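You operate a simulated robot arm through the tools that you are given. There is no shell and no other tool. Be economical: measure what you need, move in short steps, check, and stop when the job is done.

You run a simulated two-armed robot. Do the job below in one go: nothing can be reset, and whatever is moved stays where it is left.

Task
Take the grey rag from the top of the steel table and lay it out flat on the small pallet.

Only the result counts: the job must be done as asked and must still hold three seconds after the hand-in. Knocking over, shifting, dropping, spilling or breaking anything else fails it.

Robot
Two 7-joint arms with two-finger parallel grippers on one trunk, on a base that drives. Base frame: it is fixed to the floor where the robot stands at the start and does not move with it; the origin is under the middle of the robot, x ahead of it, y to its left, z up; the surface under the hand at the start is at about z = 800. Readings come in mm, rad, newtons and seconds.
The left shoulder is at the start at [62, 197, 1029], the right one opposite. With the tool pointing down near the work surface each hand reaches from about 320 to 720 mm from the robot's upright axis, wherever it stands, measured 20 degrees to its own side. Places, roughly: small pallet [200, -2600, 600]. Payload 1.57 kg a hand.
Tool frame (each hand has its own): the origin (TCP) lies between the finger pads and is the grasp point; the fingertips stand 30 mm ahead of it; z points along the fingers, y is the line along which they close. Largest opening 110 mm; finger width 24, thickness 12; the body of the gripper, 48 by 112 mm, starts 78 mm behind the TCP.
Orientation is that of the tool frame in the base frame, as [roll, pitch, yaw] about the fixed x, y, z axes, in that order (R = Rz(yaw) Ry(pitch) Rx(roll)). With the fingers straight down and closing along the base's y, the tool's x points along the base's -x, its y along +y and its z along -z.

Tools
- The arms move only by the tool play_rows. It takes "left_rows", "right_rows" or both (then of equal length, played together; a hand with none holds still); each is a list that holds one entry, the list of rows, each a list of 6 numbers: the shift along the tool's x, y, z in units of 50 mm (1.0 is 50 mm), then the turn, a rotation vector about the tool's x, y, z in units of 5 degrees (1.0 is 5 degrees). In form: [[[tx, ty, tz, rx, ry, rz], ...]]. A call has 1 to 10 rows; each row shifts and turns the commanded pose from where the row before left it, along the tool's axes as they then stand. "left_gripper" and "right_gripper" are, for a hand that has rows, the gripper command, from -1 (shut) to 1 (fully open), values between in proportion, set as the call begins (left out, the last holds). A call with a number of a shift or a turn outside -1 to 1 is refused whole. Each row takes 0.2 s and may step no farther than 50 mm and 0.15 rad from the row before; otherwise, or with a gripper value out of range, the whole call is refused. Where a pose cannot be reached the arm comes as near as it can. A force on the tool above 40 N (or 10 N above the force at the start of the call, whichever is more), or a blocked arm, ends the call early, and 0.2 s more pass. The fingers move at their own pace (about 72 mm/s each) and stop on an object; they squeeze with about 36 N. The grip force told is the motor's: it shows also when the fingers shut on nothing. Time passes only in rows, and 0.2 s behind the last, so rows that do not move let the fingers close. It gives the time, the measured TCP pose, the force on the tool (base axes), the opening and the grip force at its end, in the units of the frame above (readings bear some noise), with the torque about the TCP (base axes, N m) and any sound that the robot's microphone picked up.
- Cameras (640 x 400 px; columns grow to the right, rows downward): "scene" is now at [94.9, -25.4, 1601.3]; the picture's right is [-0.37, -0.93, 0.00], its down [-0.81, 0.32, -0.49] and it looks along [0.45, -0.18, -0.87] (base axes); focal length 247 px, centre (320, 200). "left" rides on the left gripper at [70, -16, -141] in its tool frame; the picture's right is [0.23, 0.97, 0.00], its down [-0.85, 0.20, -0.48] and it looks along [-0.47, 0.11, 0.88] (tool axes); focal length 222 px, centre (320, 200). "right" rides on the right gripper at [70, 16, -141] in its tool frame; the picture's right is [-0.23, 0.97, 0.00], its down [-0.85, -0.20, -0.48] and it looks along [-0.47, -0.11, 0.88] (tool axes); focal length 222 px, centre (320, 200). There is no depth. A picture from a camera that has moved, and an enlarged one, comes with that camera's place and axes in the base frame and with its lens.
- grab_frame(camera): a new picture of that camera. No time passes.
- raise_lower(by): slides the trunk up (or, below 0, down) by that many mm; the arms and the scene camera ride with it, the base frame stays. It gives what a move gives, with no picture.
- steer(legs): drives the robot by 1 to 6 legs, each [ahead, left, turn to the left] in mm, mm and rad, along the robot's own axes; the way and the turn of a leg run together, so that a leg with both is an arc; at most 1500 mm and 3.142 rad a leg. The arms and the cameras ride along, it lands a little off, and it stops where it bumps. It gives what a move gives.
- aim_head(pan, tilt): turns the head with the scene camera to pan (to the left, within 1.501 rad either way) and tilt (down, from -0.506 to 1.204), counted from straight ahead of the robot. It gives what a move gives.
- inspect(camera, box): a new picture of the part [left, top, right, bottom] of that camera's present view, enlarged. No time passes.
- close_job(): hands the job in; it is judged then, once.

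Go step by step. Nothing tells you exact positions but the pictures and the camera data: compare them with the known pose of the tool, close in by small moves and look again before you grip or let go. The budget is 120 turns and 92 pictures, counting those below and the enlarged ones. Unless the task says otherwise, let go and move clear before handing in, and close with one line.

The tools are called after "Request:" by a JSON object that holds its "fn" and its "kwargs". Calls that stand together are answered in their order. play_rows: Moves the arms, as the interface text tells. Its arguments: {"type":"object","properties":{"left_rows":{"type":"array","items":{"type":"array","items":{"type":"array","items":{"type":"number"}}}},"left_gripper":{"type":"number"},"right_rows":{"type":"array","items":{"type":"array","items":{"type":"array","items":{"type":"number"}}}},"right_gripper":{"type":"number"}},"required":[]} The other tools are called the same way: raise_lower (by) slides the trunk up or down; steer (legs) drives the base; aim_head (pan, tilt) turns the head that bears the scene camera; grab_frame (camera) takes a picture; inspect (camera, box) takes an enlarged picture of a part of a camera's view; close_job () hands the job in.

At the start:

```text
time: 0.0
left_tcp_pos: [544.2, 119.6, 937.3]
left_ee_rot: [-3.141, -0.002, -3.141]
left_force: [0.0, -0.6, 1.1]
left_moment: [0.0, 0.03, -0.03]
left_width: 110.3
left_grip_force: 0.1
right_tcp_pos: [372.4, -297.0, 1015.9]
right_ee_rot: [3.142, -0.001, -3.14]
right_force: [1.4, -0.1, 0.6]
right_moment: [0.01, 0.03, -0.03]
right_width: 110.1
right_grip_force: 0.1
trunk travel left (down, up): [-625.0, 365.0]
robot x, y, heading: [1.3, -4.7, 0.0]
head pan, tilt: [-0.374, 1.058]
```

scene: 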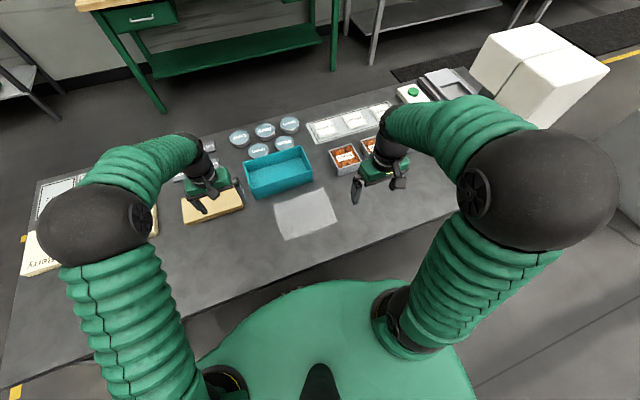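
right: 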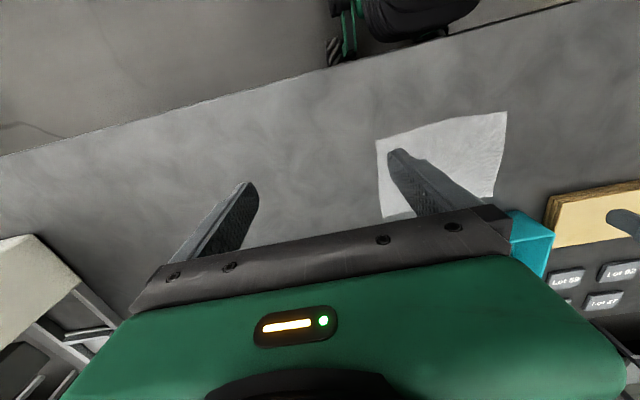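
left: 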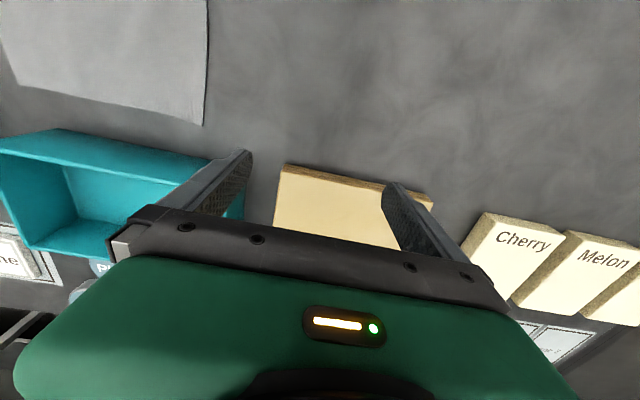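

I see the grey rag lying on the table at about x 400–560, y −225 to −35. Before gripping it, I'll look over toward the pallet and get a closer view of the rag.

Request:
{"fn": "inspect", "kwargs": {"camera": "scene", "box": [220, 140, 420, 265]}}

Request:
{"fn": "aim_head", "kwargs": {"pan": -1.45, "tilt": 0.4}}

Request:
{"fn": "grab_frame", "kwargs": {"camera": "scene"}}

```text
3.20 times, centred on (320, 202) of scene
camera zoom: at [94.9, -25.4, 1601.3], right [-0.37, -0.93, 0.0], down [-0.81, 0.32, -0.49], along [0.45, -0.18, -0.87], focal length 792 px, centre (320, 192)
```

zoom: 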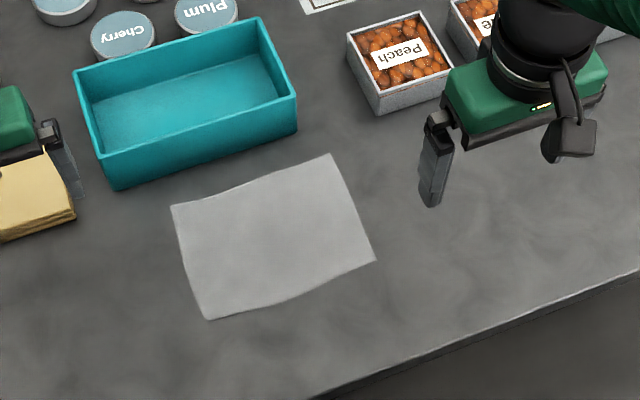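

```text
time: 1.3
left_tcp_pos: [544.4, 120.4, 937.5]
left_ee_rot: [3.14, -0.001, 3.141]
left_force: [-0.3, 0.4, -0.7]
left_moment: [-0.01, 0.02, -0.01]
left_width: 109.9
left_grip_force: 0.0
right_tcp_pos: [372.4, -298.9, 1014.8]
right_ee_rot: [-3.142, -0.001, 3.141]
right_force: [-0.1, 0.3, 0.3]
right_moment: [-0.03, 0.0, -0.01]
right_width: 109.9
right_grip_force: 0.1
trunk travel left (down, up): [-625.0, 365.0]
robot x, y, heading: [1.3, -0.9, 0.0]
head pan, tilt: [-1.45, 0.4]
```

```text
87 pictures are left
camera scene: at [44.8, -93.4, 1655.5], right [-0.99, -0.12, 0.0], down [-0.05, 0.39, -0.92], along [0.11, -0.91, -0.39], focal length 247 px, centre (320, 200)
```

scene: 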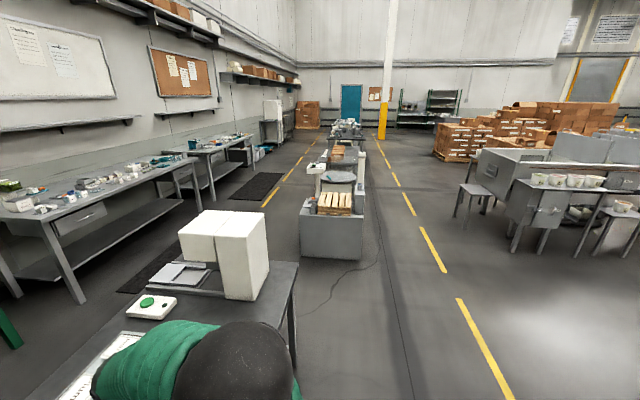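

Request:
{"fn": "inspect", "kwargs": {"camera": "scene", "box": [270, 150, 430, 270]}}

```text
3.33 times, centred on (350, 210) of scene
camera zoom: at [44.8, -93.4, 1655.5], right [-0.99, -0.12, 0.0], down [-0.05, 0.39, -0.92], along [0.11, -0.91, -0.39], focal length 825 px, centre (220, 167)
```

zoom: 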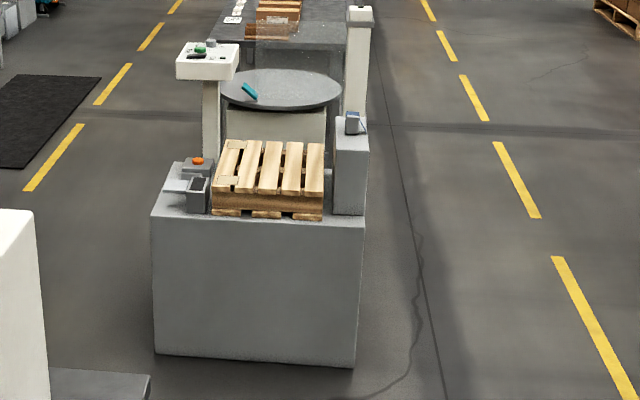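

The pallet sits on a block at about x 0–345, y −2800 to −2375, top near z 600, and is open on the near side. I'll raise the left hand, square the robot up with the rag, and look at it again.

Request:
{"fn": "play_rows", "kwargs": {"left_rows": [[[0.5, 0, -0.5, 0, 0, 1], [0.5, 0, -0.5, 0, 0, 1], [0.5, 0, 0, 0, 0, 1], [0, 0, 0, 0, 0, 1], [0, 0, 0, 0, 0, 1], [0, 0, 0, 0, 0, 1], [0, 0, 0, 0, 0, 1], [0, 0, 0, 0, 0, 1], [0, 0, 0, 0, 0, 1]]], "right_rows": [[[0, 0, 0, 0, 0, -1], [0, 0, 0, 0, 0, -1], [0, 0, 0, 0, 0, -1], [0, 0, 0, 0, 0, -1], [0, 0, 0, 0, 0, -1], [0, 0, 0, 0, 0, -1], [0, 0, 0, 0, 0, -1], [0, 0, 0, 0, 0, -1], [0, 0, 0, 0, 0, -1]]]}}

Request:
{"fn": "steer", "kwargs": {"legs": [[-60, -130, 0]]}}

Request:
{"fn": "play_rows", "kwargs": {"left_rows": [[[0, 0, 0, 0, 0, 1], [0, 0, 0, 0, 0, 1], [0, 0, 0, 0, 0, 1], [0, 0, 0, 0, 0, 1], [0, 0, 0, 0, 0, 1], [0, 0, 0, 0, 0, 1], [0, 0, 0, 0, 0, 1], [0, 0, 0, 0, 0, 1], [0, 0, 0, 0, 0, 1]]], "right_rows": [[[0, 0, 0, 0, 0, -1], [0, 0, 0, 0, 0, -1], [0, 0, 0, 0, 0, -1], [0, 0, 0, 0, 0, -1], [0, 0, 0, 0, 0, -1], [0, 0, 0, 0, 0, -1], [0, 0, 0, 0, 0, -1], [0, 0, 0, 0, 0, -1], [0, 0, 0, 0, 0, -1]]]}}

Request:
{"fn": "aim_head", "kwargs": {"pan": 0, "tilt": 1.1}}

Request:
{"fn": "grab_frame", "kwargs": {"camera": "scene"}}

```text
time: 3.3
left_tcp_pos: [467.3, 127.6, 986.5]
left_ee_rot: [-3.141, -0.001, 2.355]
left_force: [-0.6, 0.3, -0.3]
left_moment: [-0.03, 0.0, -0.01]
left_width: 109.9
left_grip_force: 0.2
right_tcp_pos: [371.9, -297.8, 1015.9]
right_ee_rot: [3.141, 0.001, -2.354]
right_force: [-0.1, 0.3, 0.2]
right_moment: [0.0, -0.04, -0.02]
right_width: 110.2
right_grip_force: 0.0
trunk travel left (down, up): [-625.0, 365.0]
robot x, y, heading: [-0.1, -3.6, 0.005]
head pan, tilt: [-1.45, 0.4]
```

```text
time: 4.7
left_tcp_pos: [409.6, 9.1, 984.5]
left_ee_rot: [-3.134, 0.006, 2.36]
left_force: [0.0, 0.0, 0.2]
left_moment: [-0.09, -0.03, 0.01]
left_width: 110.1
left_grip_force: 0.0
right_tcp_pos: [310.8, -414.7, 1018.7]
right_ee_rot: [-3.134, -0.009, -2.355]
right_force: [-0.3, 0.3, -0.6]
right_moment: [-0.02, 0.0, 0.0]
right_width: 110.1
right_grip_force: 0.1
trunk travel left (down, up): [-625.0, 365.0]
robot x, y, heading: [-58.0, -130.6, 0.001]
head pan, tilt: [-1.45, 0.4]
```

```text
time: 6.7
left_tcp_pos: [407.2, -4.1, 987.5]
left_ee_rot: [3.141, -0.006, 1.572]
left_force: [-0.4, 0.3, -0.7]
left_moment: [0.0, 0.01, 0.01]
left_width: 109.6
left_grip_force: 0.0
right_tcp_pos: [309.9, -428.7, 1015.2]
right_ee_rot: [-3.141, 0.004, -1.568]
right_force: [0.6, -0.5, 0.3]
right_moment: [0.01, 0.04, 0.02]
right_width: 110.1
right_grip_force: 0.1
trunk travel left (down, up): [-625.0, 365.0]
robot x, y, heading: [-63.1, -128.6, -0.004]
head pan, tilt: [-1.45, 0.4]
```

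```text
time: 8.2
left_tcp_pos: [407.9, -2.8, 987.4]
left_ee_rot: [3.14, -0.003, 1.575]
left_force: [-0.9, 0.2, -0.5]
left_moment: [-0.02, 0.0, -0.01]
left_width: 110.0
left_grip_force: 0.0
right_tcp_pos: [310.7, -429.0, 1016.1]
right_ee_rot: [-3.14, 0.004, -1.568]
right_force: [-0.3, 0.0, 0.7]
right_moment: [0.02, 0.02, -0.01]
right_width: 110.0
right_grip_force: 0.1
trunk travel left (down, up): [-625.0, 365.0]
robot x, y, heading: [-61.6, -126.8, 0.005]
head pan, tilt: [0.0, 1.1]
```

```text
85 pictures are left
camera scene: at [35.0, -129.5, 1598.7], right [0.0, -1.0, 0.0], down [-0.89, 0.0, -0.45], along [0.45, 0.0, -0.89], focal length 247 px, centre (320, 200)
```

scene: 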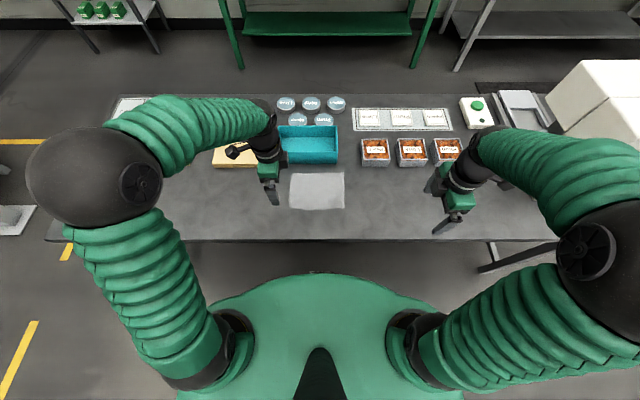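

Request:
{"fn": "inspect", "kwargs": {"camera": "scene", "box": [240, 150, 400, 250]}}

```text
4.00 times, centred on (320, 200) of scene
camera zoom: at [35.0, -129.5, 1598.7], right [0.0, -1.0, 0.0], down [-0.89, 0.0, -0.45], along [0.45, 0.0, -0.89], focal length 990 px, centre (320, 200)
```

zoom: 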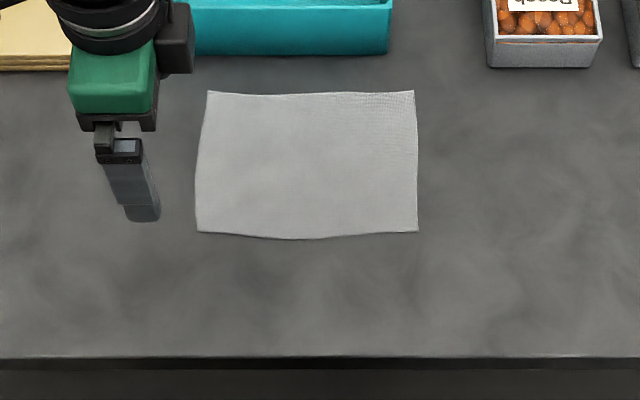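

The rag spans x 405–556, y −217 to −21. I'll bring both hands over its near corners, with fingers closing along x and partly open.

Request:
{"fn": "play_rows", "kwargs": {"left_rows": [[[-0.12, 0.029, 0.39, 0, 0, 0], [-0.12, 0.029, 0.39, 0, 0, 0], [-0.12, 0.029, 0.39, 0, 0, 0], [-0.12, 0.029, 0.39, 0, 0, 0], [-0.12, 0.029, 0.39, 0, 0, 0], [-0.12, 0.029, 0.39, 0, 0, 0], [-0.12, 0.029, 0.39, 0, 0, 0]]], "right_rows": [[[-0.78, -0.358, 0.5, 0, 0, 0], [-0.78, -0.358, 0.5, 0, 0, 0], [-0.78, -0.358, 0.5, 0, 0, 0], [-0.78, -0.358, 0.5, 0, 0, 0], [-0.78, -0.358, 0.5, 0, 0, 0], [-0.78, -0.358, 0.5, 0, 0, 0], [0, 0, 0.32, 0, 0, 0]]], "left_gripper": -0.09, "right_gripper": -0.09}}

Request:
{"fn": "inspect", "kwargs": {"camera": "scene", "box": [240, 150, 400, 250]}}

Request:
{"fn": "grab_frame", "kwargs": {"camera": "left"}}

Request:
{"fn": "grab_frame", "kwargs": {"camera": "right"}}

```text
time: 9.8
left_tcp_pos: [416.9, -43.4, 850.3]
left_ee_rot: [3.139, -0.004, 1.575]
left_force: [-0.7, 0.6, 0.8]
left_moment: [0.02, 0.02, -0.01]
left_width: 49.9
left_grip_force: 0.0
right_tcp_pos: [418.7, -188.5, 848.9]
right_ee_rot: [-3.141, 0.002, -1.569]
right_force: [0.3, -0.2, -0.4]
right_moment: [-0.03, 0.0, 0.01]
right_width: 50.2
right_grip_force: 0.1
trunk travel left (down, up): [-625.0, 365.0]
robot x, y, heading: [-64.6, -129.4, -0.001]
head pan, tilt: [0.0, 1.1]
```

```text
4.00 times, centred on (320, 200) of scene
camera zoom: at [37.3, -128.1, 1598.6], right [0.0, -1.0, 0.0], down [-0.89, 0.0, -0.45], along [0.45, 0.0, -0.89], focal length 990 px, centre (320, 200)
```

zoom: 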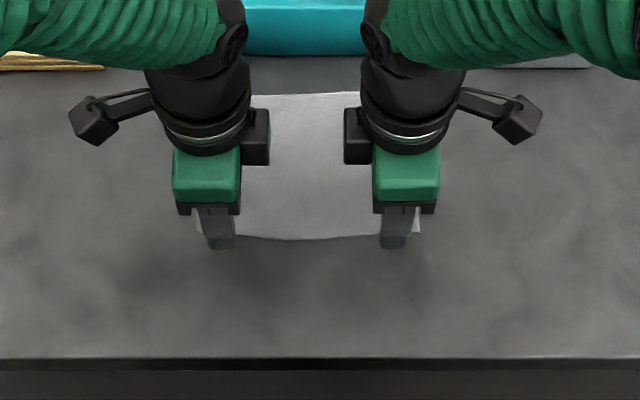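

```text
82 pictures are left
camera left: at [400.9, 24.7, 990.7], right [0.97, 0.23, 0.0], down [0.2, -0.86, 0.48], along [0.11, -0.46, -0.88], focal length 222 px, centre (320, 200)
```

left: 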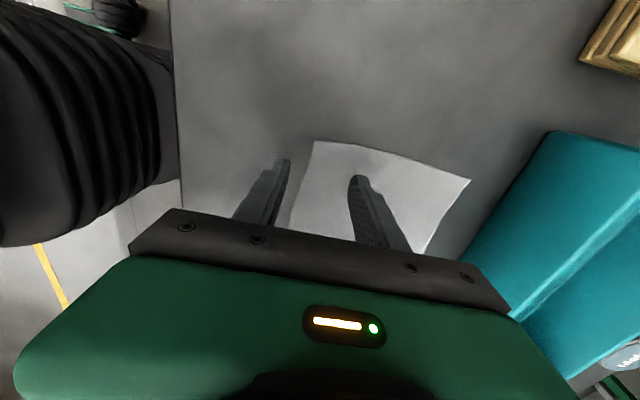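

```text
81 pictures are left
camera right: at [402.3, -261.0, 989.8], right [-0.97, 0.23, 0.0], down [0.2, 0.85, 0.48], along [0.11, 0.47, -0.88], focal length 222 px, centre (320, 200)
```

right: 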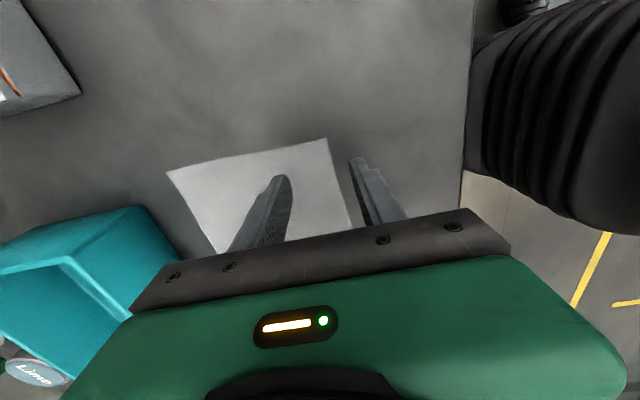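

The hands straddle the near edge as planned. I'll descend in small steps until the tips touch.

Request:
{"fn": "play_rows", "kwargs": {"left_rows": [[[0, 0, 0.2, 0, 0, 0], [0, 0, 0.1, 0, 0, 0], [0, 0, 0.04, 0, 0, 0], [0, 0, 0.03, 0, 0, 0], [0, 0, 0, 0, 0, 0]]], "right_rows": [[[0.1, 0, 0.17, 0, 0, 0], [0, 0, 0.1, 0, 0, 0], [0, 0, 0.04, 0, 0, 0], [0, 0, 0.03, 0, 0, 0], [0, 0, 0, 0, 0, 0]]]}}

Request:
{"fn": "inspect", "kwargs": {"camera": "left", "box": [200, 120, 480, 260]}}

```text
time: 11.0
left_tcp_pos: [418.7, -43.4, 833.1]
left_ee_rot: [3.139, -0.001, 1.574]
left_force: [-0.5, 0.2, 0.4]
left_moment: [0.02, 0.03, -0.01]
left_width: 50.2
left_grip_force: 0.0
right_tcp_pos: [418.3, -196.8, 833.4]
right_ee_rot: [-3.141, 0.004, -1.569]
right_force: [0.3, -0.9, -0.6]
right_moment: [-0.02, -0.01, 0.02]
right_width: 50.1
right_grip_force: 0.1
trunk travel left (down, up): [-625.0, 365.0]
robot x, y, heading: [-60.1, -126.0, 0.002]
head pan, tilt: [0.0, 1.1]
```

```text
2.29 times, centred on (340, 190) of left
camera zoom: at [401.3, 24.9, 973.8], right [0.97, 0.23, 0.0], down [0.2, -0.86, 0.48], along [0.11, -0.46, -0.88], focal length 508 px, centre (274, 223)
```

zoom: 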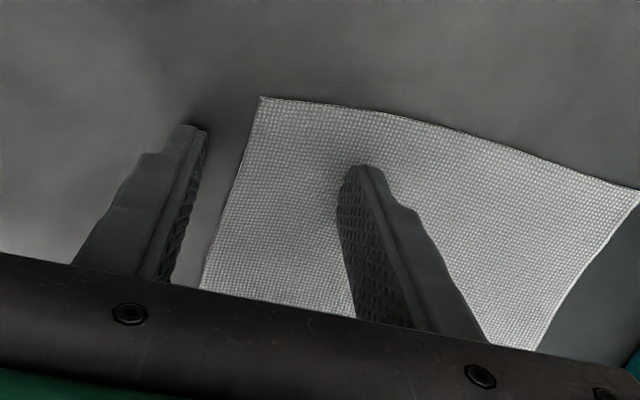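

Tips are nearly at the cloth. A few more 1 mm steps to contact.

Request:
{"fn": "play_rows", "kwargs": {"left_rows": [[[0, 0, 0.02, 0, 0, 0], [0, 0, 0.02, 0, 0, 0], [0, 0, 0.02, 0, 0, 0], [0, 0, 0.02, 0, 0, 0], [0, 0, 0, 0, 0, 0]]], "right_rows": [[[0, 0, 0.02, 0, 0, 0], [0, 0, 0.02, 0, 0, 0], [0, 0, 0.02, 0, 0, 0], [0, 0, 0.02, 0, 0, 0], [0, 0, 0, 0, 0, 0]]]}}

```text
time: 12.2
left_tcp_pos: [418.4, -43.9, 830.8]
left_ee_rot: [3.135, -0.003, 1.573]
left_force: [0.7, 2.7, 27.2]
left_moment: [0.1, -0.81, 0.09]
left_width: 50.9
left_grip_force: 0.8
right_tcp_pos: [416.3, -196.8, 831.4]
right_ee_rot: [-3.137, 0.003, -1.569]
right_force: [1.2, 0.6, 5.1]
right_moment: [-0.05, -0.16, 0.0]
right_width: 50.5
right_grip_force: 0.5
trunk travel left (down, up): [-625.0, 365.0]
robot x, y, heading: [-61.3, -129.4, -0.001]
head pan, tilt: [0.0, 1.1]
```

Both hands are in contact. I'll even out the pressure and close.

Request:
{"fn": "play_rows", "kwargs": {"left_rows": [[[0, 0, -0.02, 0, 0, 0], [0, 0, 0, 0, 0, 0], [0, 0, 0, 0, 0, 0], [0, 0, 0, 0, 0, 0]]], "right_rows": [[[0, 0, 0, 0, 0, 0], [0, 0, 0, 0, 0, 0], [0, 0, 0, 0, 0, 0], [0, 0, 0, 0, 0, 0]]], "left_gripper": -1, "right_gripper": -1}}

Request:
{"fn": "inspect", "kwargs": {"camera": "left", "box": [200, 120, 480, 260]}}

Request:
{"fn": "inspect", "kwargs": {"camera": "right", "box": [160, 120, 440, 260]}}

```text
time: 13.2
left_tcp_pos: [415.9, -43.1, 831.2]
left_ee_rot: [3.139, 0.0, 1.573]
left_force: [2.6, -2.5, 23.2]
left_moment: [0.02, -0.29, 0.02]
left_width: 2.8
left_grip_force: 23.6
right_tcp_pos: [416.1, -196.8, 830.7]
right_ee_rot: [-3.136, 0.005, -1.569]
right_force: [-1.2, 1.6, 16.4]
right_moment: [-0.05, 0.0, 0.02]
right_width: 3.3
right_grip_force: 24.0
trunk travel left (down, up): [-625.0, 365.0]
robot x, y, heading: [-60.7, -128.6, 0.0]
head pan, tilt: [0.0, 1.1]
```

```text
2.29 times, centred on (340, 190) of left
camera zoom: at [399.1, 24.5, 972.0], right [0.97, 0.23, 0.0], down [0.2, -0.86, 0.48], along [0.11, -0.46, -0.88], focal length 508 px, centre (274, 223)
```

zoom: 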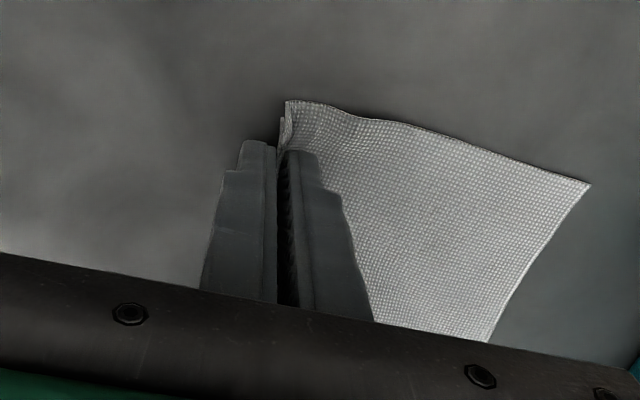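

```text
2.29 times, centred on (300, 190) of right
camera zoom: at [398.6, -267.9, 972.1], right [-0.97, 0.23, 0.0], down [0.2, 0.85, 0.48], along [0.11, 0.47, -0.88], focal length 508 px, centre (366, 223)
```

zoom: 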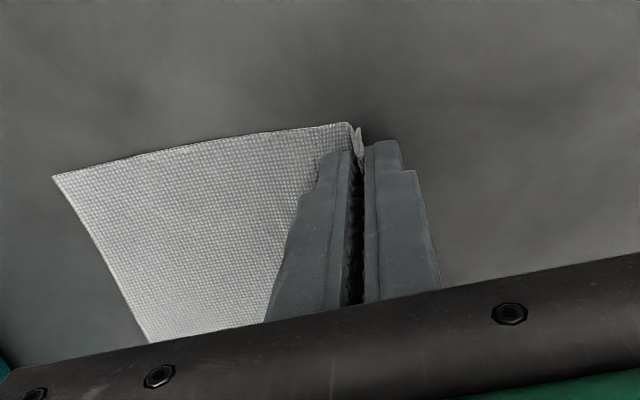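

Both pinches hold the near edge. I'll lift the two hands together.

Request:
{"fn": "play_rows", "kwargs": {"left_rows": [[[0, 0, -0.3, 0, 0, 0], [0, 0, -0.6, 0, 0, 0], [0, 0, -0.8, 0, 0, 0], [0, 0, -0.8, 0, 0, 0], [0, 0, -0.8, 0, 0, 0], [0, 0, -0.8, 0, 0, 0], [0, 0, -0.8, 0, 0, 0]]], "right_rows": [[[0, 0, -0.3, 0, 0, 0], [0, 0, -0.6, 0, 0, 0], [0, 0, -0.8, 0, 0, 0], [0, 0, -0.8, 0, 0, 0], [0, 0, -0.8, 0, 0, 0], [0, 0, -0.8, 0, 0, 0], [0, 0, -0.8, 0, 0, 0]]]}}

Request:
{"fn": "grab_frame", "kwargs": {"camera": "scene"}}

Request:
{"fn": "grab_frame", "kwargs": {"camera": "left"}}

```text
time: 14.8
left_tcp_pos: [418.7, -46.7, 1076.4]
left_ee_rot: [3.14, -0.003, 1.575]
left_force: [-0.3, 0.8, 0.3]
left_moment: [-0.02, -0.02, 0.02]
left_width: 2.4
left_grip_force: 23.7
right_tcp_pos: [416.0, -196.5, 1074.4]
right_ee_rot: [-3.136, 0.003, -1.568]
right_force: [-0.4, 0.0, 0.3]
right_moment: [0.0, -0.01, -0.03]
right_width: 2.5
right_grip_force: 23.4
trunk travel left (down, up): [-625.0, 365.0]
robot x, y, heading: [-61.6, -127.3, 0.006]
head pan, tilt: [0.0, 1.1]
```

```text
77 pictures are left
camera scene: at [33.9, -128.1, 1598.7], right [0.0, -1.0, 0.0], down [-0.89, 0.0, -0.45], along [0.45, 0.0, -0.89], focal length 247 px, centre (320, 200)
```

scene: 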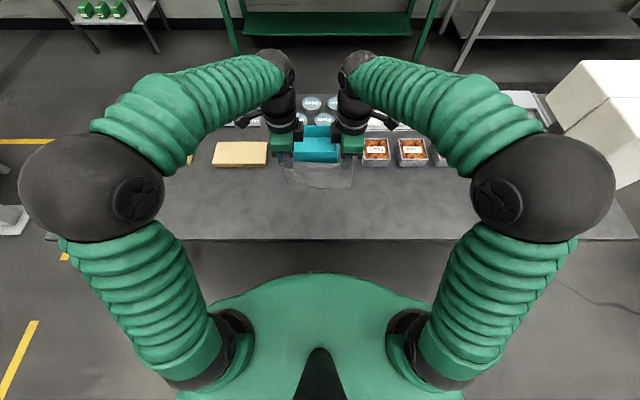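

```text
76 pictures are left
camera left: at [402.5, 23.3, 1216.3], right [0.97, 0.23, 0.0], down [0.2, -0.86, 0.48], along [0.11, -0.46, -0.88], focal length 222 px, centre (320, 200)
```

left: 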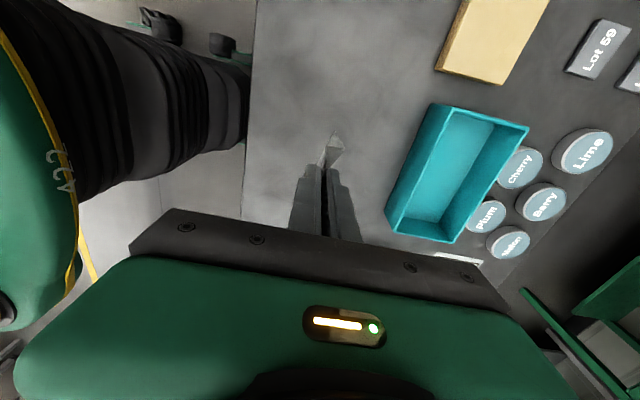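

The rag hangs between the two hands. Before backing out, I'll check that the floor on both sides is clear.

Request:
{"fn": "aim_head", "kwargs": {"pan": 1.5, "tilt": 0.7}}

Request:
{"fn": "grab_frame", "kwargs": {"camera": "scene"}}

Request:
{"fn": "aim_head", "kwargs": {"pan": -1.5, "tilt": 0.7}}

Request:
{"fn": "grab_frame", "kwargs": {"camera": "scene"}}

```text
time: 16.4
left_tcp_pos: [420.4, -45.7, 1073.4]
left_ee_rot: [3.141, -0.001, 1.574]
left_force: [0.0, 0.1, 0.8]
left_moment: [-0.01, 0.02, 0.02]
left_width: 2.7
left_grip_force: 23.4
right_tcp_pos: [416.1, -195.6, 1073.5]
right_ee_rot: [-3.14, 0.003, -1.568]
right_force: [-0.5, -0.2, 0.1]
right_moment: [0.0, 0.0, 0.02]
right_width: 2.6
right_grip_force: 23.7
trunk travel left (down, up): [-625.0, 365.0]
robot x, y, heading: [-61.9, -126.9, 0.004]
head pan, tilt: [1.499, 0.7]
```

```text
75 pictures are left
camera scene: at [-21.5, -43.4, 1628.8], right [1.0, -0.07, 0.0], down [-0.05, -0.64, -0.76], along [0.05, 0.76, -0.64], focal length 247 px, centre (320, 200)
```

scene: 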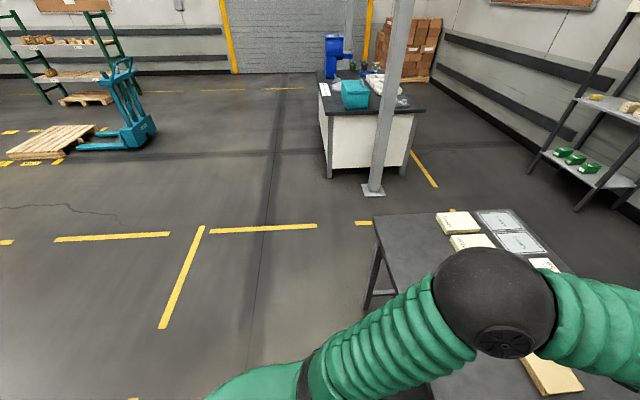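

```text
time: 19.0
left_tcp_pos: [419.4, -46.9, 1073.7]
left_ee_rot: [3.141, -0.003, 1.575]
left_force: [-0.4, -0.4, 0.0]
left_moment: [0.0, -0.01, 0.0]
left_width: 2.4
left_grip_force: 23.5
right_tcp_pos: [416.3, -196.0, 1073.3]
right_ee_rot: [-3.14, 0.003, -1.569]
right_force: [-0.5, 0.3, 0.0]
right_moment: [-0.01, 0.0, 0.0]
right_width: 2.5
right_grip_force: 23.9
trunk travel left (down, up): [-625.0, 365.0]
robot x, y, heading: [-63.4, -127.1, -0.0]
head pan, tilt: [-1.499, 0.7]
```

```text
74 pictures are left
camera scene: at [-21.3, -213.0, 1628.8], right [-1.0, -0.07, 0.0], down [-0.05, 0.64, -0.76], along [0.05, -0.76, -0.64], focal length 247 px, centre (320, 200)
```

scene: 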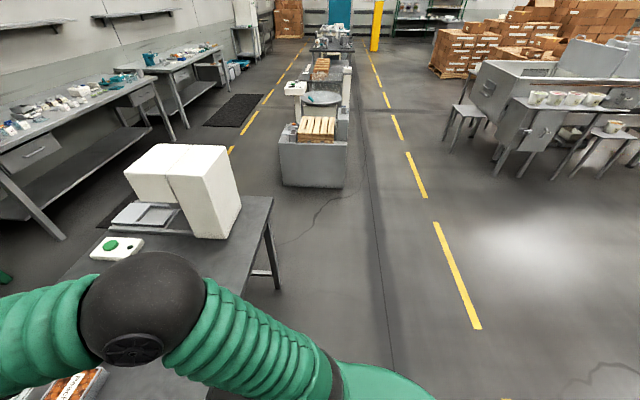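

Both sides are clear. I'll back out, turn right to face the pallet lane, and drive down it.

Request:
{"fn": "steer", "kwargs": {"legs": [[-480, 0, 0], [0, 0, -1.571], [1350, 0, 0]]}}

Request:
{"fn": "aim_head", "kwargs": {"pan": 0.3, "tilt": 0.7}}

Request:
{"fn": "grab_frame", "kwargs": {"camera": "scene"}}

```text
time: 32.0
left_tcp_pos: [-465.2, -1967.9, 1073.6]
left_ee_rot: [3.14, -0.002, -0.012]
left_force: [-0.6, 1.0, 0.0]
left_moment: [-0.03, -0.02, 0.05]
left_width: 2.5
left_grip_force: 23.7
right_tcp_pos: [-615.3, -1962.6, 1074.9]
right_ee_rot: [-3.141, 0.003, 3.128]
right_force: [0.1, -1.0, -0.1]
right_moment: [-0.01, -0.03, 0.01]
right_width: 2.5
right_grip_force: 23.6
trunk travel left (down, up): [-625.0, 365.0]
robot x, y, heading: [-539.7, -1487.6, -1.587]
head pan, tilt: [-1.499, 0.7]
```

```text
time: 33.8
left_tcp_pos: [-464.8, -1967.3, 1075.3]
left_ee_rot: [3.139, -0.002, -0.013]
left_force: [0.0, 0.8, -0.5]
left_moment: [0.02, 0.02, 0.0]
left_width: 2.5
left_grip_force: 23.8
right_tcp_pos: [-616.2, -1962.1, 1073.7]
right_ee_rot: [-3.138, 0.0, 3.128]
right_force: [0.1, 0.0, -1.1]
right_moment: [0.02, -0.04, 0.04]
right_width: 2.6
right_grip_force: 23.9
trunk travel left (down, up): [-625.0, 365.0]
robot x, y, heading: [-538.5, -1485.7, -1.588]
head pan, tilt: [0.3, 0.7]
```

```text
73 pictures are left
camera scene: at [-516.4, -1601.7, 1628.6], right [-0.96, -0.28, 0.0], down [-0.18, 0.62, -0.76], along [0.21, -0.73, -0.65], focal length 247 px, centre (320, 200)
```

scene: 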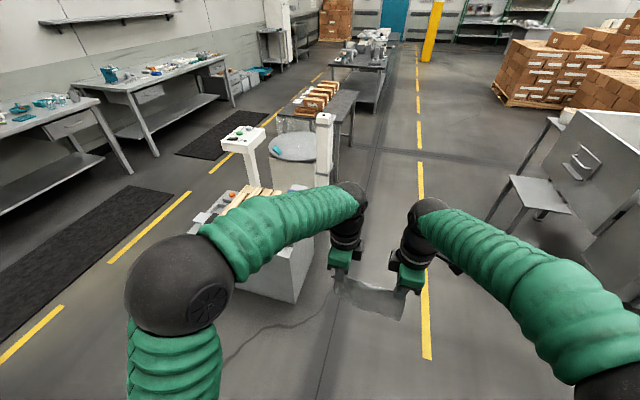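

The rag is still held. Next I'll slide left until I'm in front of the pallet.

Request:
{"fn": "steer", "kwargs": {"legs": [[120, 0, 0.016], [0, 715, 0]]}}

Request:
{"fn": "aim_head", "kwargs": {"pan": 0, "tilt": 0.7}}

Request:
{"fn": "grab_frame", "kwargs": {"camera": "scene"}}

```text
time: 38.6
left_tcp_pos: [243.6, -2087.7, 1075.3]
left_ee_rot: [3.138, -0.007, -0.004]
left_force: [-0.1, 0.6, 0.0]
left_moment: [0.05, -0.05, 0.03]
left_width: 2.5
left_grip_force: 23.8
right_tcp_pos: [94.1, -2084.0, 1075.3]
right_ee_rot: [-3.139, 0.006, 3.139]
right_force: [0.7, -0.5, 0.0]
right_moment: [0.02, -0.01, 0.03]
right_width: 2.4
right_grip_force: 24.1
trunk travel left (down, up): [-625.0, 365.0]
robot x, y, heading: [169.6, -1608.2, -1.574]
head pan, tilt: [0.3, 0.7]
```

```text
time: 39.4
left_tcp_pos: [245.0, -2088.1, 1075.8]
left_ee_rot: [3.14, -0.004, -0.004]
left_force: [-0.4, -0.2, 0.1]
left_moment: [0.02, -0.01, 0.04]
left_width: 2.6
left_grip_force: 24.1
right_tcp_pos: [94.6, -2082.2, 1075.6]
right_ee_rot: [-3.14, 0.003, 3.138]
right_force: [0.0, 0.0, -0.1]
right_moment: [0.03, -0.04, 0.01]
right_width: 2.5
right_grip_force: 24.1
trunk travel left (down, up): [-625.0, 365.0]
robot x, y, heading: [166.1, -1606.7, -1.579]
head pan, tilt: [0.0, 0.7]
```

```text
72 pictures are left
camera scene: at [165.0, -1726.0, 1628.6], right [-1.0, 0.0, 0.0], down [0.0, 0.65, -0.76], along [0.0, -0.76, -0.65], focal length 247 px, centre (320, 200)
```

scene: 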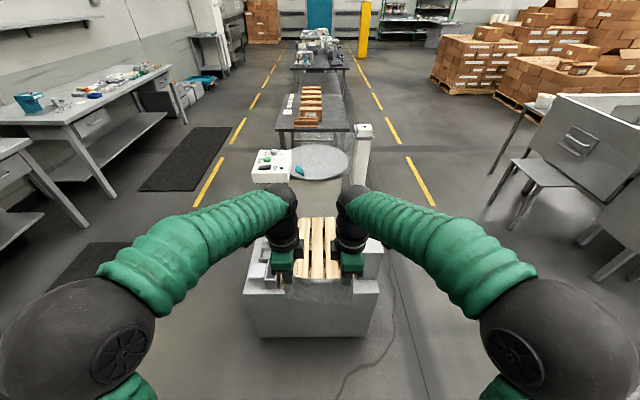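

I'm lined up with the pallet. I'll zoom in to measure it.

Request:
{"fn": "inspect", "kwargs": {"camera": "scene", "box": [230, 190, 400, 310]}}

Request:
{"fn": "grab_frame", "kwargs": {"camera": "left"}}

Request:
{"fn": "grab_frame", "kwargs": {"camera": "right"}}

```text
3.33 times, centred on (315, 250) of scene
camera zoom: at [165.0, -1726.0, 1628.6], right [-1.0, 0.0, 0.0], down [0.0, 0.65, -0.76], along [0.0, -0.76, -0.65], focal length 825 px, centre (337, 33)
```

zoom: 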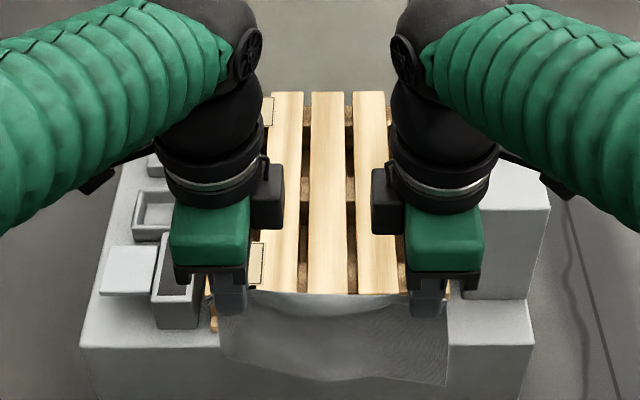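

```text
70 pictures are left
camera left: at [314.8, -2070.6, 1216.5], right [0.22, -0.97, 0.0], down [-0.86, -0.19, 0.48], along [-0.46, -0.11, -0.88], focal length 222 px, centre (320, 200)
```

left: 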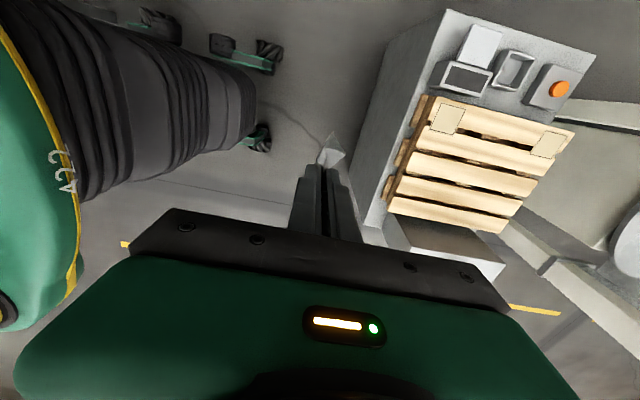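

```text
69 pictures are left
camera right: at [24.9, -2065.9, 1215.7], right [0.23, 0.97, 0.0], down [0.85, -0.2, 0.48], along [0.47, -0.11, -0.88], focal length 222 px, centre (320, 200)
```

right: 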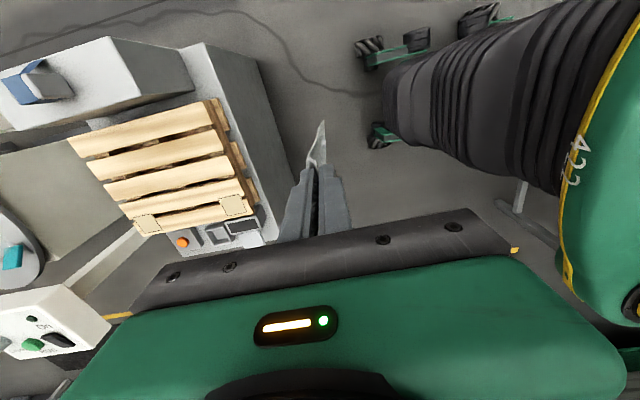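

Pallet top: x 0–345, y −2370 to −2770, z≈604, with slats along y. A post at x<−19 reaches z≈760, so I'll keep slightly to +x. I'll drive in closer, stopping short of the block front (y≈−2332).

Request:
{"fn": "steer", "kwargs": {"legs": [[395, 14, 0.008]]}}

Request:
{"fn": "grab_frame", "kwargs": {"camera": "left"}}

Request:
{"fn": "grab_frame", "kwargs": {"camera": "right"}}

```text
time: 41.8
left_tcp_pos: [266.9, -2480.0, 1075.9]
left_ee_rot: [3.138, -0.002, 0.011]
left_force: [-0.7, -1.2, -0.4]
left_moment: [0.02, -0.03, 0.01]
left_width: 2.5
left_grip_force: 23.9
right_tcp_pos: [117.2, -2478.9, 1075.5]
right_ee_rot: [-3.135, 0.001, -3.131]
right_force: [0.9, 0.5, -0.1]
right_moment: [0.01, -0.05, 0.05]
right_width: 2.6
right_grip_force: 23.3
trunk travel left (down, up): [-625.0, 365.0]
robot x, y, heading: [178.8, -2003.6, -1.563]
head pan, tilt: [0.0, 0.7]
```

```text
68 pictures are left
camera left: at [336.5, -2463.6, 1216.8], right [0.24, -0.97, 0.0], down [-0.85, -0.21, 0.48], along [-0.46, -0.12, -0.88], focal length 222 px, centre (320, 200)
```

left: 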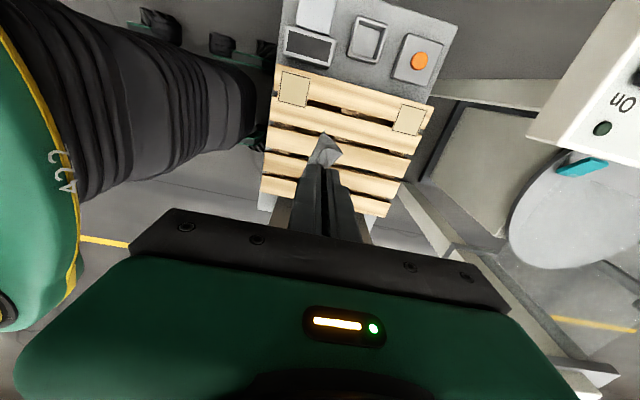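

```text
67 pictures are left
camera right: at [46.6, -2462.9, 1216.1], right [0.22, 0.98, 0.0], down [0.86, -0.19, 0.48], along [0.47, -0.11, -0.88], focal length 222 px, centre (320, 200)
```

right: 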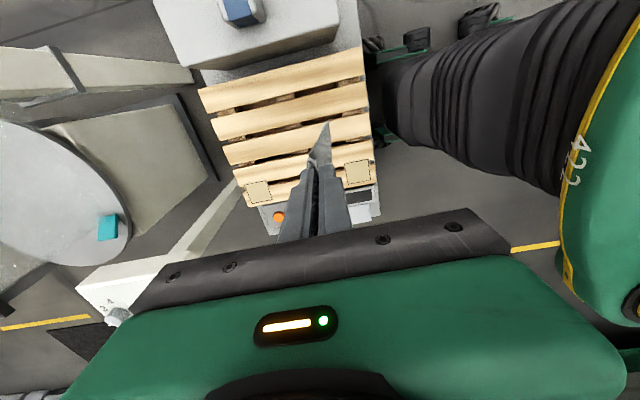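

All clear. I'll lower the trunk 200 mm and reach forward over the far half of the pallet.

Request:
{"fn": "raise_lower", "kwargs": {"by": -200}}

Request:
{"fn": "play_rows", "kwargs": {"left_rows": [[[0, 0.5, 0, 0, 0, 0], [0, 0.6, 0, 0, 0, 0], [0, 0.6, 0, 0, 0, 0], [0, 0.6, 0, 0, 0, 0], [0, 0.6, 0, 0, 0, 0], [0, 0.4, 0, 0, 0, 0], [0, 0, 0, 0, 0, 0], [0, 0, 0, 0, 0, 0]]], "right_rows": [[[0, -0.5, 0, 0, 0, 0], [0, -0.6, 0, 0, 0, 0], [0, -0.6, 0, 0, 0, 0], [0, -0.6, 0, 0, 0, 0], [0, -0.6, 0, 0, 0, 0], [0, -0.4, 0, 0, 0, 0], [0, 0, 0, 0, 0, 0], [0, 0, 0, 0, 0, 0]]]}}

Request:
{"fn": "aim_head", "kwargs": {"pan": 0, "tilt": 0.9}}

Request:
{"fn": "grab_frame", "kwargs": {"camera": "scene"}}

Request:
{"fn": "grab_frame", "kwargs": {"camera": "left"}}

Request:
{"fn": "grab_frame", "kwargs": {"camera": "right"}}

```text
time: 44.0
left_tcp_pos: [267.4, -2480.9, 875.7]
left_ee_rot: [3.136, -0.002, 0.011]
left_force: [-0.3, -0.2, -0.4]
left_moment: [0.0, -0.01, 0.04]
left_width: 2.3
left_grip_force: 23.9
right_tcp_pos: [117.9, -2477.3, 875.7]
right_ee_rot: [-3.137, 0.0, -3.13]
right_force: [0.4, -0.5, 0.4]
right_moment: [0.03, 0.01, 0.03]
right_width: 2.9
right_grip_force: 23.7
trunk travel left (down, up): [-425.0, 565.0]
robot x, y, heading: [180.0, -2003.9, -1.563]
head pan, tilt: [0.0, 0.7]
```

```text
time: 45.8
left_tcp_pos: [269.7, -2646.9, 875.2]
left_ee_rot: [3.139, -0.002, 0.011]
left_force: [-0.5, 0.2, -0.6]
left_moment: [0.03, 0.0, 0.05]
left_width: 2.4
left_grip_force: 24.0
right_tcp_pos: [120.2, -2645.1, 874.7]
right_ee_rot: [-3.137, 0.001, -3.132]
right_force: [1.3, -0.4, -0.6]
right_moment: [0.01, -0.04, 0.05]
right_width: 2.4
right_grip_force: 23.2
trunk travel left (down, up): [-425.0, 565.0]
robot x, y, heading: [182.2, -2003.5, -1.561]
head pan, tilt: [0.0, 0.7]
```

```text
time: 46.5
left_tcp_pos: [270.0, -2647.2, 877.8]
left_ee_rot: [3.139, -0.001, 0.011]
left_force: [-0.8, 0.1, 1.1]
left_moment: [0.0, 0.02, 0.03]
left_width: 2.6
left_grip_force: 24.3
right_tcp_pos: [118.4, -2645.0, 875.2]
right_ee_rot: [-3.136, 0.001, -3.13]
right_force: [0.5, 0.2, 0.5]
right_moment: [0.01, -0.02, 0.03]
right_width: 2.7
right_grip_force: 23.9
trunk travel left (down, up): [-425.0, 565.0]
robot x, y, heading: [184.2, -2005.8, -1.563]
head pan, tilt: [0.0, 0.901]
```

```text
66 pictures are left
camera scene: at [182.5, -2113.7, 1412.4], right [-1.0, -0.01, 0.0], down [-0.01, 0.79, -0.62], along [0.01, -0.62, -0.79], focal length 247 px, centre (320, 200)
```

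scene: 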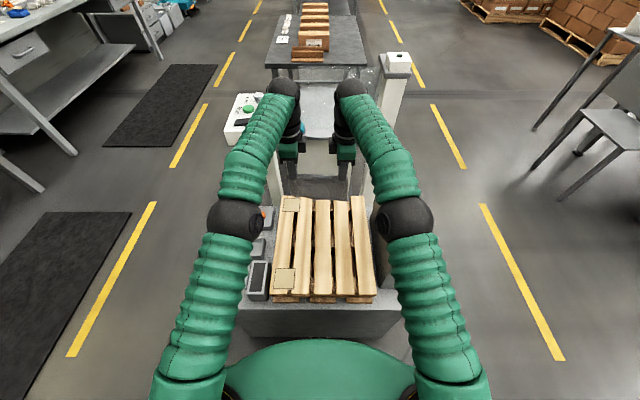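

```text
65 pictures are left
camera left: at [339.5, -2630.2, 1017.9], right [0.24, -0.97, 0.0], down [-0.85, -0.21, 0.48], along [-0.46, -0.12, -0.88], focal length 222 px, centre (320, 200)
```

left: 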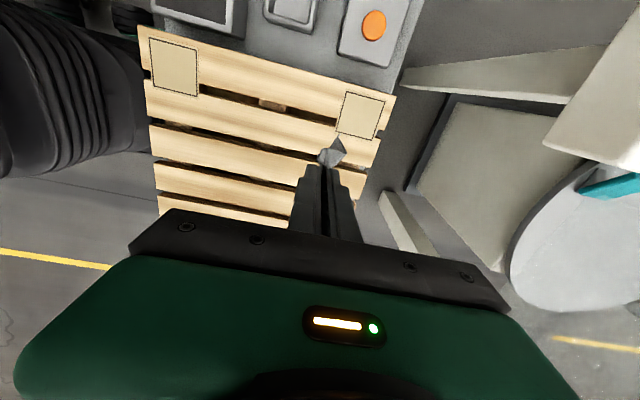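

```text
64 pictures are left
camera right: at [48.1, -2629.4, 1016.4], right [0.22, 0.98, 0.0], down [0.86, -0.19, 0.48], along [0.47, -0.11, -0.88], focal length 222 px, centre (320, 200)
```

right: 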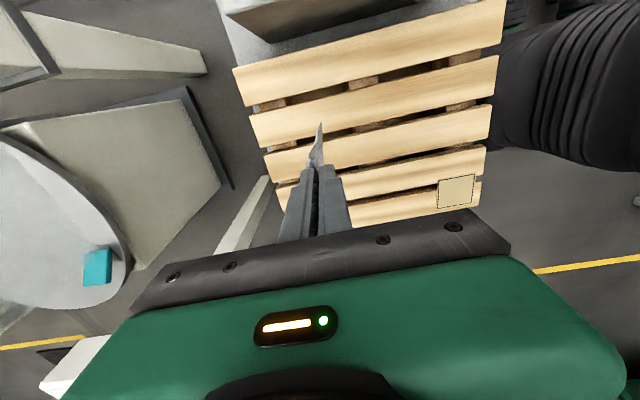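

The right elbow hangs rather low near the post. I'll raise the trunk again and lower with the arms instead, which keeps the elbows high.

Request:
{"fn": "raise_lower", "kwargs": {"by": 200}}

Request:
{"fn": "play_rows", "kwargs": {"left_rows": [[[0, -0.1, 0.8, 0, 0, 0], [0, -0.1, 0.8, 0, 0, 0], [0, -0.1, 0.8, 0, 0, 0], [0, -0.1, 0.8, 0, 0, 0], [0, -0.1, 0.8, 0, 0, 0]]], "right_rows": [[[0, 0.1, 0.8, 0, 0, 0], [0, 0.1, 0.8, 0, 0, 0], [0, 0.1, 0.8, 0, 0, 0], [0, 0.1, 0.8, 0, 0, 0], [0, 0.1, 0.8, 0, 0, 0]]]}}

Request:
{"fn": "grab_frame", "kwargs": {"camera": "scene"}}

Request:
{"fn": "grab_frame", "kwargs": {"camera": "right"}}

```text
time: 48.7
left_tcp_pos: [270.3, -2647.7, 1076.6]
left_ee_rot: [3.138, -0.001, 0.011]
left_force: [-0.6, -0.1, 0.4]
left_moment: [0.0, 0.01, -0.01]
left_width: 2.7
left_grip_force: 24.3
right_tcp_pos: [119.1, -2645.8, 1075.7]
right_ee_rot: [-3.136, 0.001, -3.132]
right_force: [1.1, 0.7, 0.7]
right_moment: [-0.01, -0.06, -0.03]
right_width: 2.5
right_grip_force: 24.1
trunk travel left (down, up): [-625.0, 365.0]
robot x, y, heading: [178.5, -2000.7, -1.561]
head pan, tilt: [0.0, 0.901]
```

```text
time: 49.9
left_tcp_pos: [269.4, -2622.8, 878.1]
left_ee_rot: [3.137, -0.003, 0.011]
left_force: [-2.6, -0.7, -0.9]
left_moment: [0.04, -0.01, 0.02]
left_width: 2.3
left_grip_force: 23.8
right_tcp_pos: [117.6, -2620.4, 872.1]
right_ee_rot: [-3.136, 0.004, -3.13]
right_force: [3.1, 0.3, 0.0]
right_moment: [-0.01, -0.03, -0.01]
right_width: 2.4
right_grip_force: 23.6
trunk travel left (down, up): [-625.0, 365.0]
robot x, y, heading: [180.0, -2007.4, -1.559]
head pan, tilt: [0.0, 0.901]
```

```text
63 pictures are left
camera scene: at [182.6, -2116.8, 1612.2], right [-1.0, -0.01, 0.0], down [-0.01, 0.79, -0.62], along [0.01, -0.62, -0.79], focal length 247 px, centre (320, 200)
```

scene: 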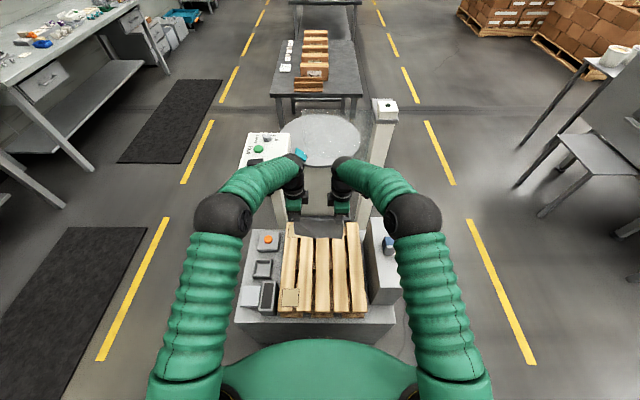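

```text
62 pictures are left
camera right: at [47.6, -2604.9, 1012.8], right [0.22, 0.98, 0.0], down [0.86, -0.19, 0.48], along [0.47, -0.11, -0.88], focal length 222 px, centre (320, 200)
```

right: 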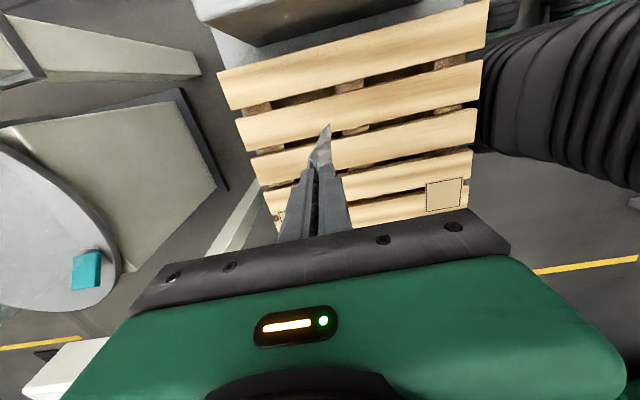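

The elbows are well clear now. I'll lower until the hem nearly touches, then check.

Request:
{"fn": "play_rows", "kwargs": {"left_rows": [[[0, 0.2, 0.5, 0, 0, 0], [0, 0.2, 0.5, 0, 0, 0], [0, 0, 0.4, 0, 0, 0], [0, 0, 0.4, 0, 0, 0], [0, 0, 0, 0, 0, 0], [0, 0, 0, 0, 0, 0]]], "right_rows": [[[0, -0.2, 0.5, 0, 0, 0], [0, -0.2, 0.5, 0, 0, 0], [0, 0, 0.4, 0, 0, 0], [0, 0, 0.4, 0, 0, 0], [0, 0, 0, 0, 0, 0], [0, 0, 0, 0, 0, 0]]]}}

Request:
{"fn": "inspect", "kwargs": {"camera": "scene", "box": [240, 150, 400, 330]}}

Request:
{"fn": "grab_frame", "kwargs": {"camera": "left"}}

```text
time: 51.3
left_tcp_pos: [270.3, -2641.1, 787.1]
left_ee_rot: [3.137, -0.002, 0.009]
left_force: [-1.5, 0.7, 1.3]
left_moment: [0.02, 0.0, 0.03]
left_width: 2.5
left_grip_force: 23.7
right_tcp_pos: [118.7, -2638.9, 785.1]
right_ee_rot: [-3.137, 0.001, -3.131]
right_force: [1.2, 0.1, -0.5]
right_moment: [-0.03, -0.01, 0.03]
right_width: 2.5
right_grip_force: 24.1
trunk travel left (down, up): [-625.0, 365.0]
robot x, y, heading: [183.2, -2005.0, -1.566]
head pan, tilt: [0.0, 0.901]
```

```text
2.22 times, centred on (320, 240) of scene
camera zoom: at [182.6, -2114.1, 1612.4], right [-1.0, -0.01, 0.0], down [-0.01, 0.79, -0.62], along [0.01, -0.62, -0.79], focal length 550 px, centre (320, 111)
```

zoom: 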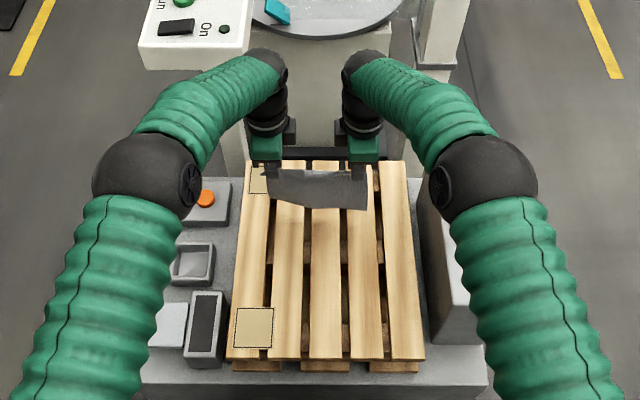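

```text
60 pictures are left
camera left: at [340.8, -2623.5, 928.0], right [0.24, -0.97, 0.01], down [-0.85, -0.21, 0.48], along [-0.46, -0.12, -0.88], focal length 222 px, centre (320, 200)
```

left: 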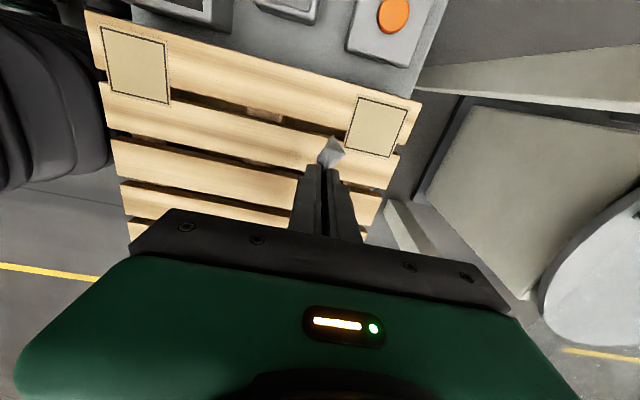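

The hem hangs just above the pallet's far half. Now I'll lay it by lowering while drawing back toward the robot.

Request:
{"fn": "play_rows", "kwargs": {"left_rows": [[[0, -0.15, 0.2, 0, 0, 0], [0, -0.2, 0.2, 0, 0, 0], [0, -0.2, 0.2, 0, 0, 0], [0, -0.2, 0.2, 0, 0, 0], [0, -0.2, 0.2, 0, 0, 0], [0, -0.2, 0.2, 0, 0, 0], [0, -0.2, 0.2, 0, 0, 0]]], "right_rows": [[[0, 0.15, 0.2, 0, 0, 0], [0, 0.2, 0.2, 0, 0, 0], [0, 0.2, 0.2, 0, 0, 0], [0, 0.2, 0.2, 0, 0, 0], [0, 0.2, 0.2, 0, 0, 0], [0, 0.2, 0.2, 0, 0, 0], [0, 0.2, 0.2, 0, 0, 0]]]}}

Request:
{"fn": "inspect", "kwargs": {"camera": "scene", "box": [240, 150, 400, 330]}}

Request:
{"fn": "grab_frame", "kwargs": {"camera": "left"}}

Request:
{"fn": "grab_frame", "kwargs": {"camera": "right"}}

```text
time: 52.9
left_tcp_pos: [271.0, -2574.8, 718.9]
left_ee_rot: [3.136, -0.003, 0.01]
left_force: [-1.8, 0.4, 0.0]
left_moment: [0.01, 0.01, 0.03]
left_width: 2.5
left_grip_force: 24.4
right_tcp_pos: [118.5, -2572.9, 713.3]
right_ee_rot: [-3.136, 0.002, -3.132]
right_force: [0.7, 0.1, 0.5]
right_moment: [0.0, -0.06, -0.01]
right_width: 2.2
right_grip_force: 23.5
trunk travel left (down, up): [-625.0, 365.0]
robot x, y, heading: [185.8, -2003.0, -1.564]
head pan, tilt: [0.0, 0.901]
```

```text
2.22 times, centred on (320, 240) of scene
camera zoom: at [182.6, -2114.1, 1612.4], right [-1.0, -0.01, 0.0], down [-0.01, 0.79, -0.62], along [0.01, -0.62, -0.79], focal length 550 px, centre (320, 111)
```

zoom: 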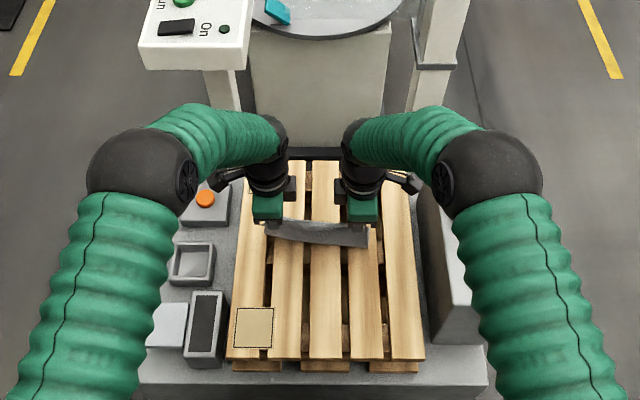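

```text
58 pictures are left
camera left: at [340.1, -2558.4, 857.7], right [0.24, -0.97, 0.01], down [-0.85, -0.21, 0.48], along [-0.46, -0.12, -0.88], focal length 222 px, centre (320, 200)
```

left: 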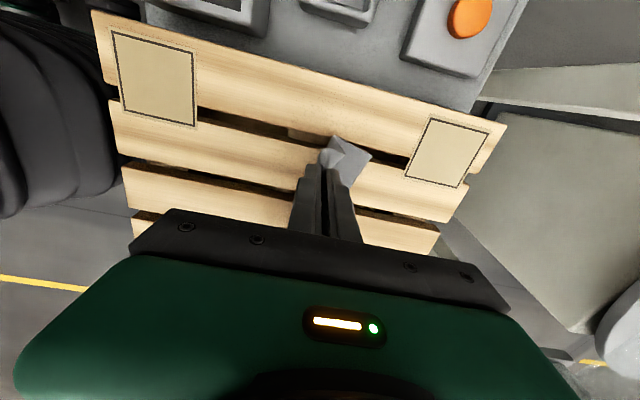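

```text
57 pictures are left
camera right: at [48.2, -2557.8, 854.9], right [0.22, 0.98, -0.01], down [0.86, -0.19, 0.48], along [0.47, -0.11, -0.88], focal length 222 px, centre (320, 200)
```

right: 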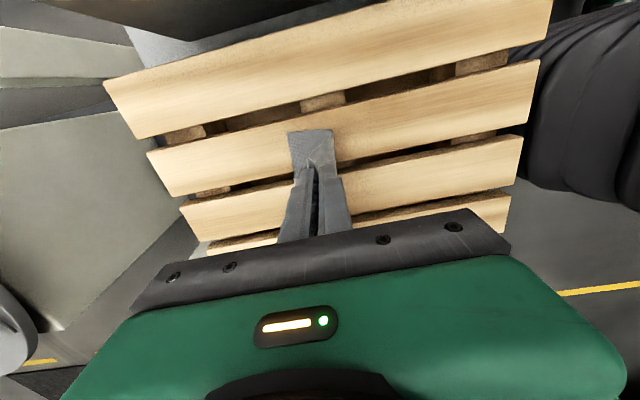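

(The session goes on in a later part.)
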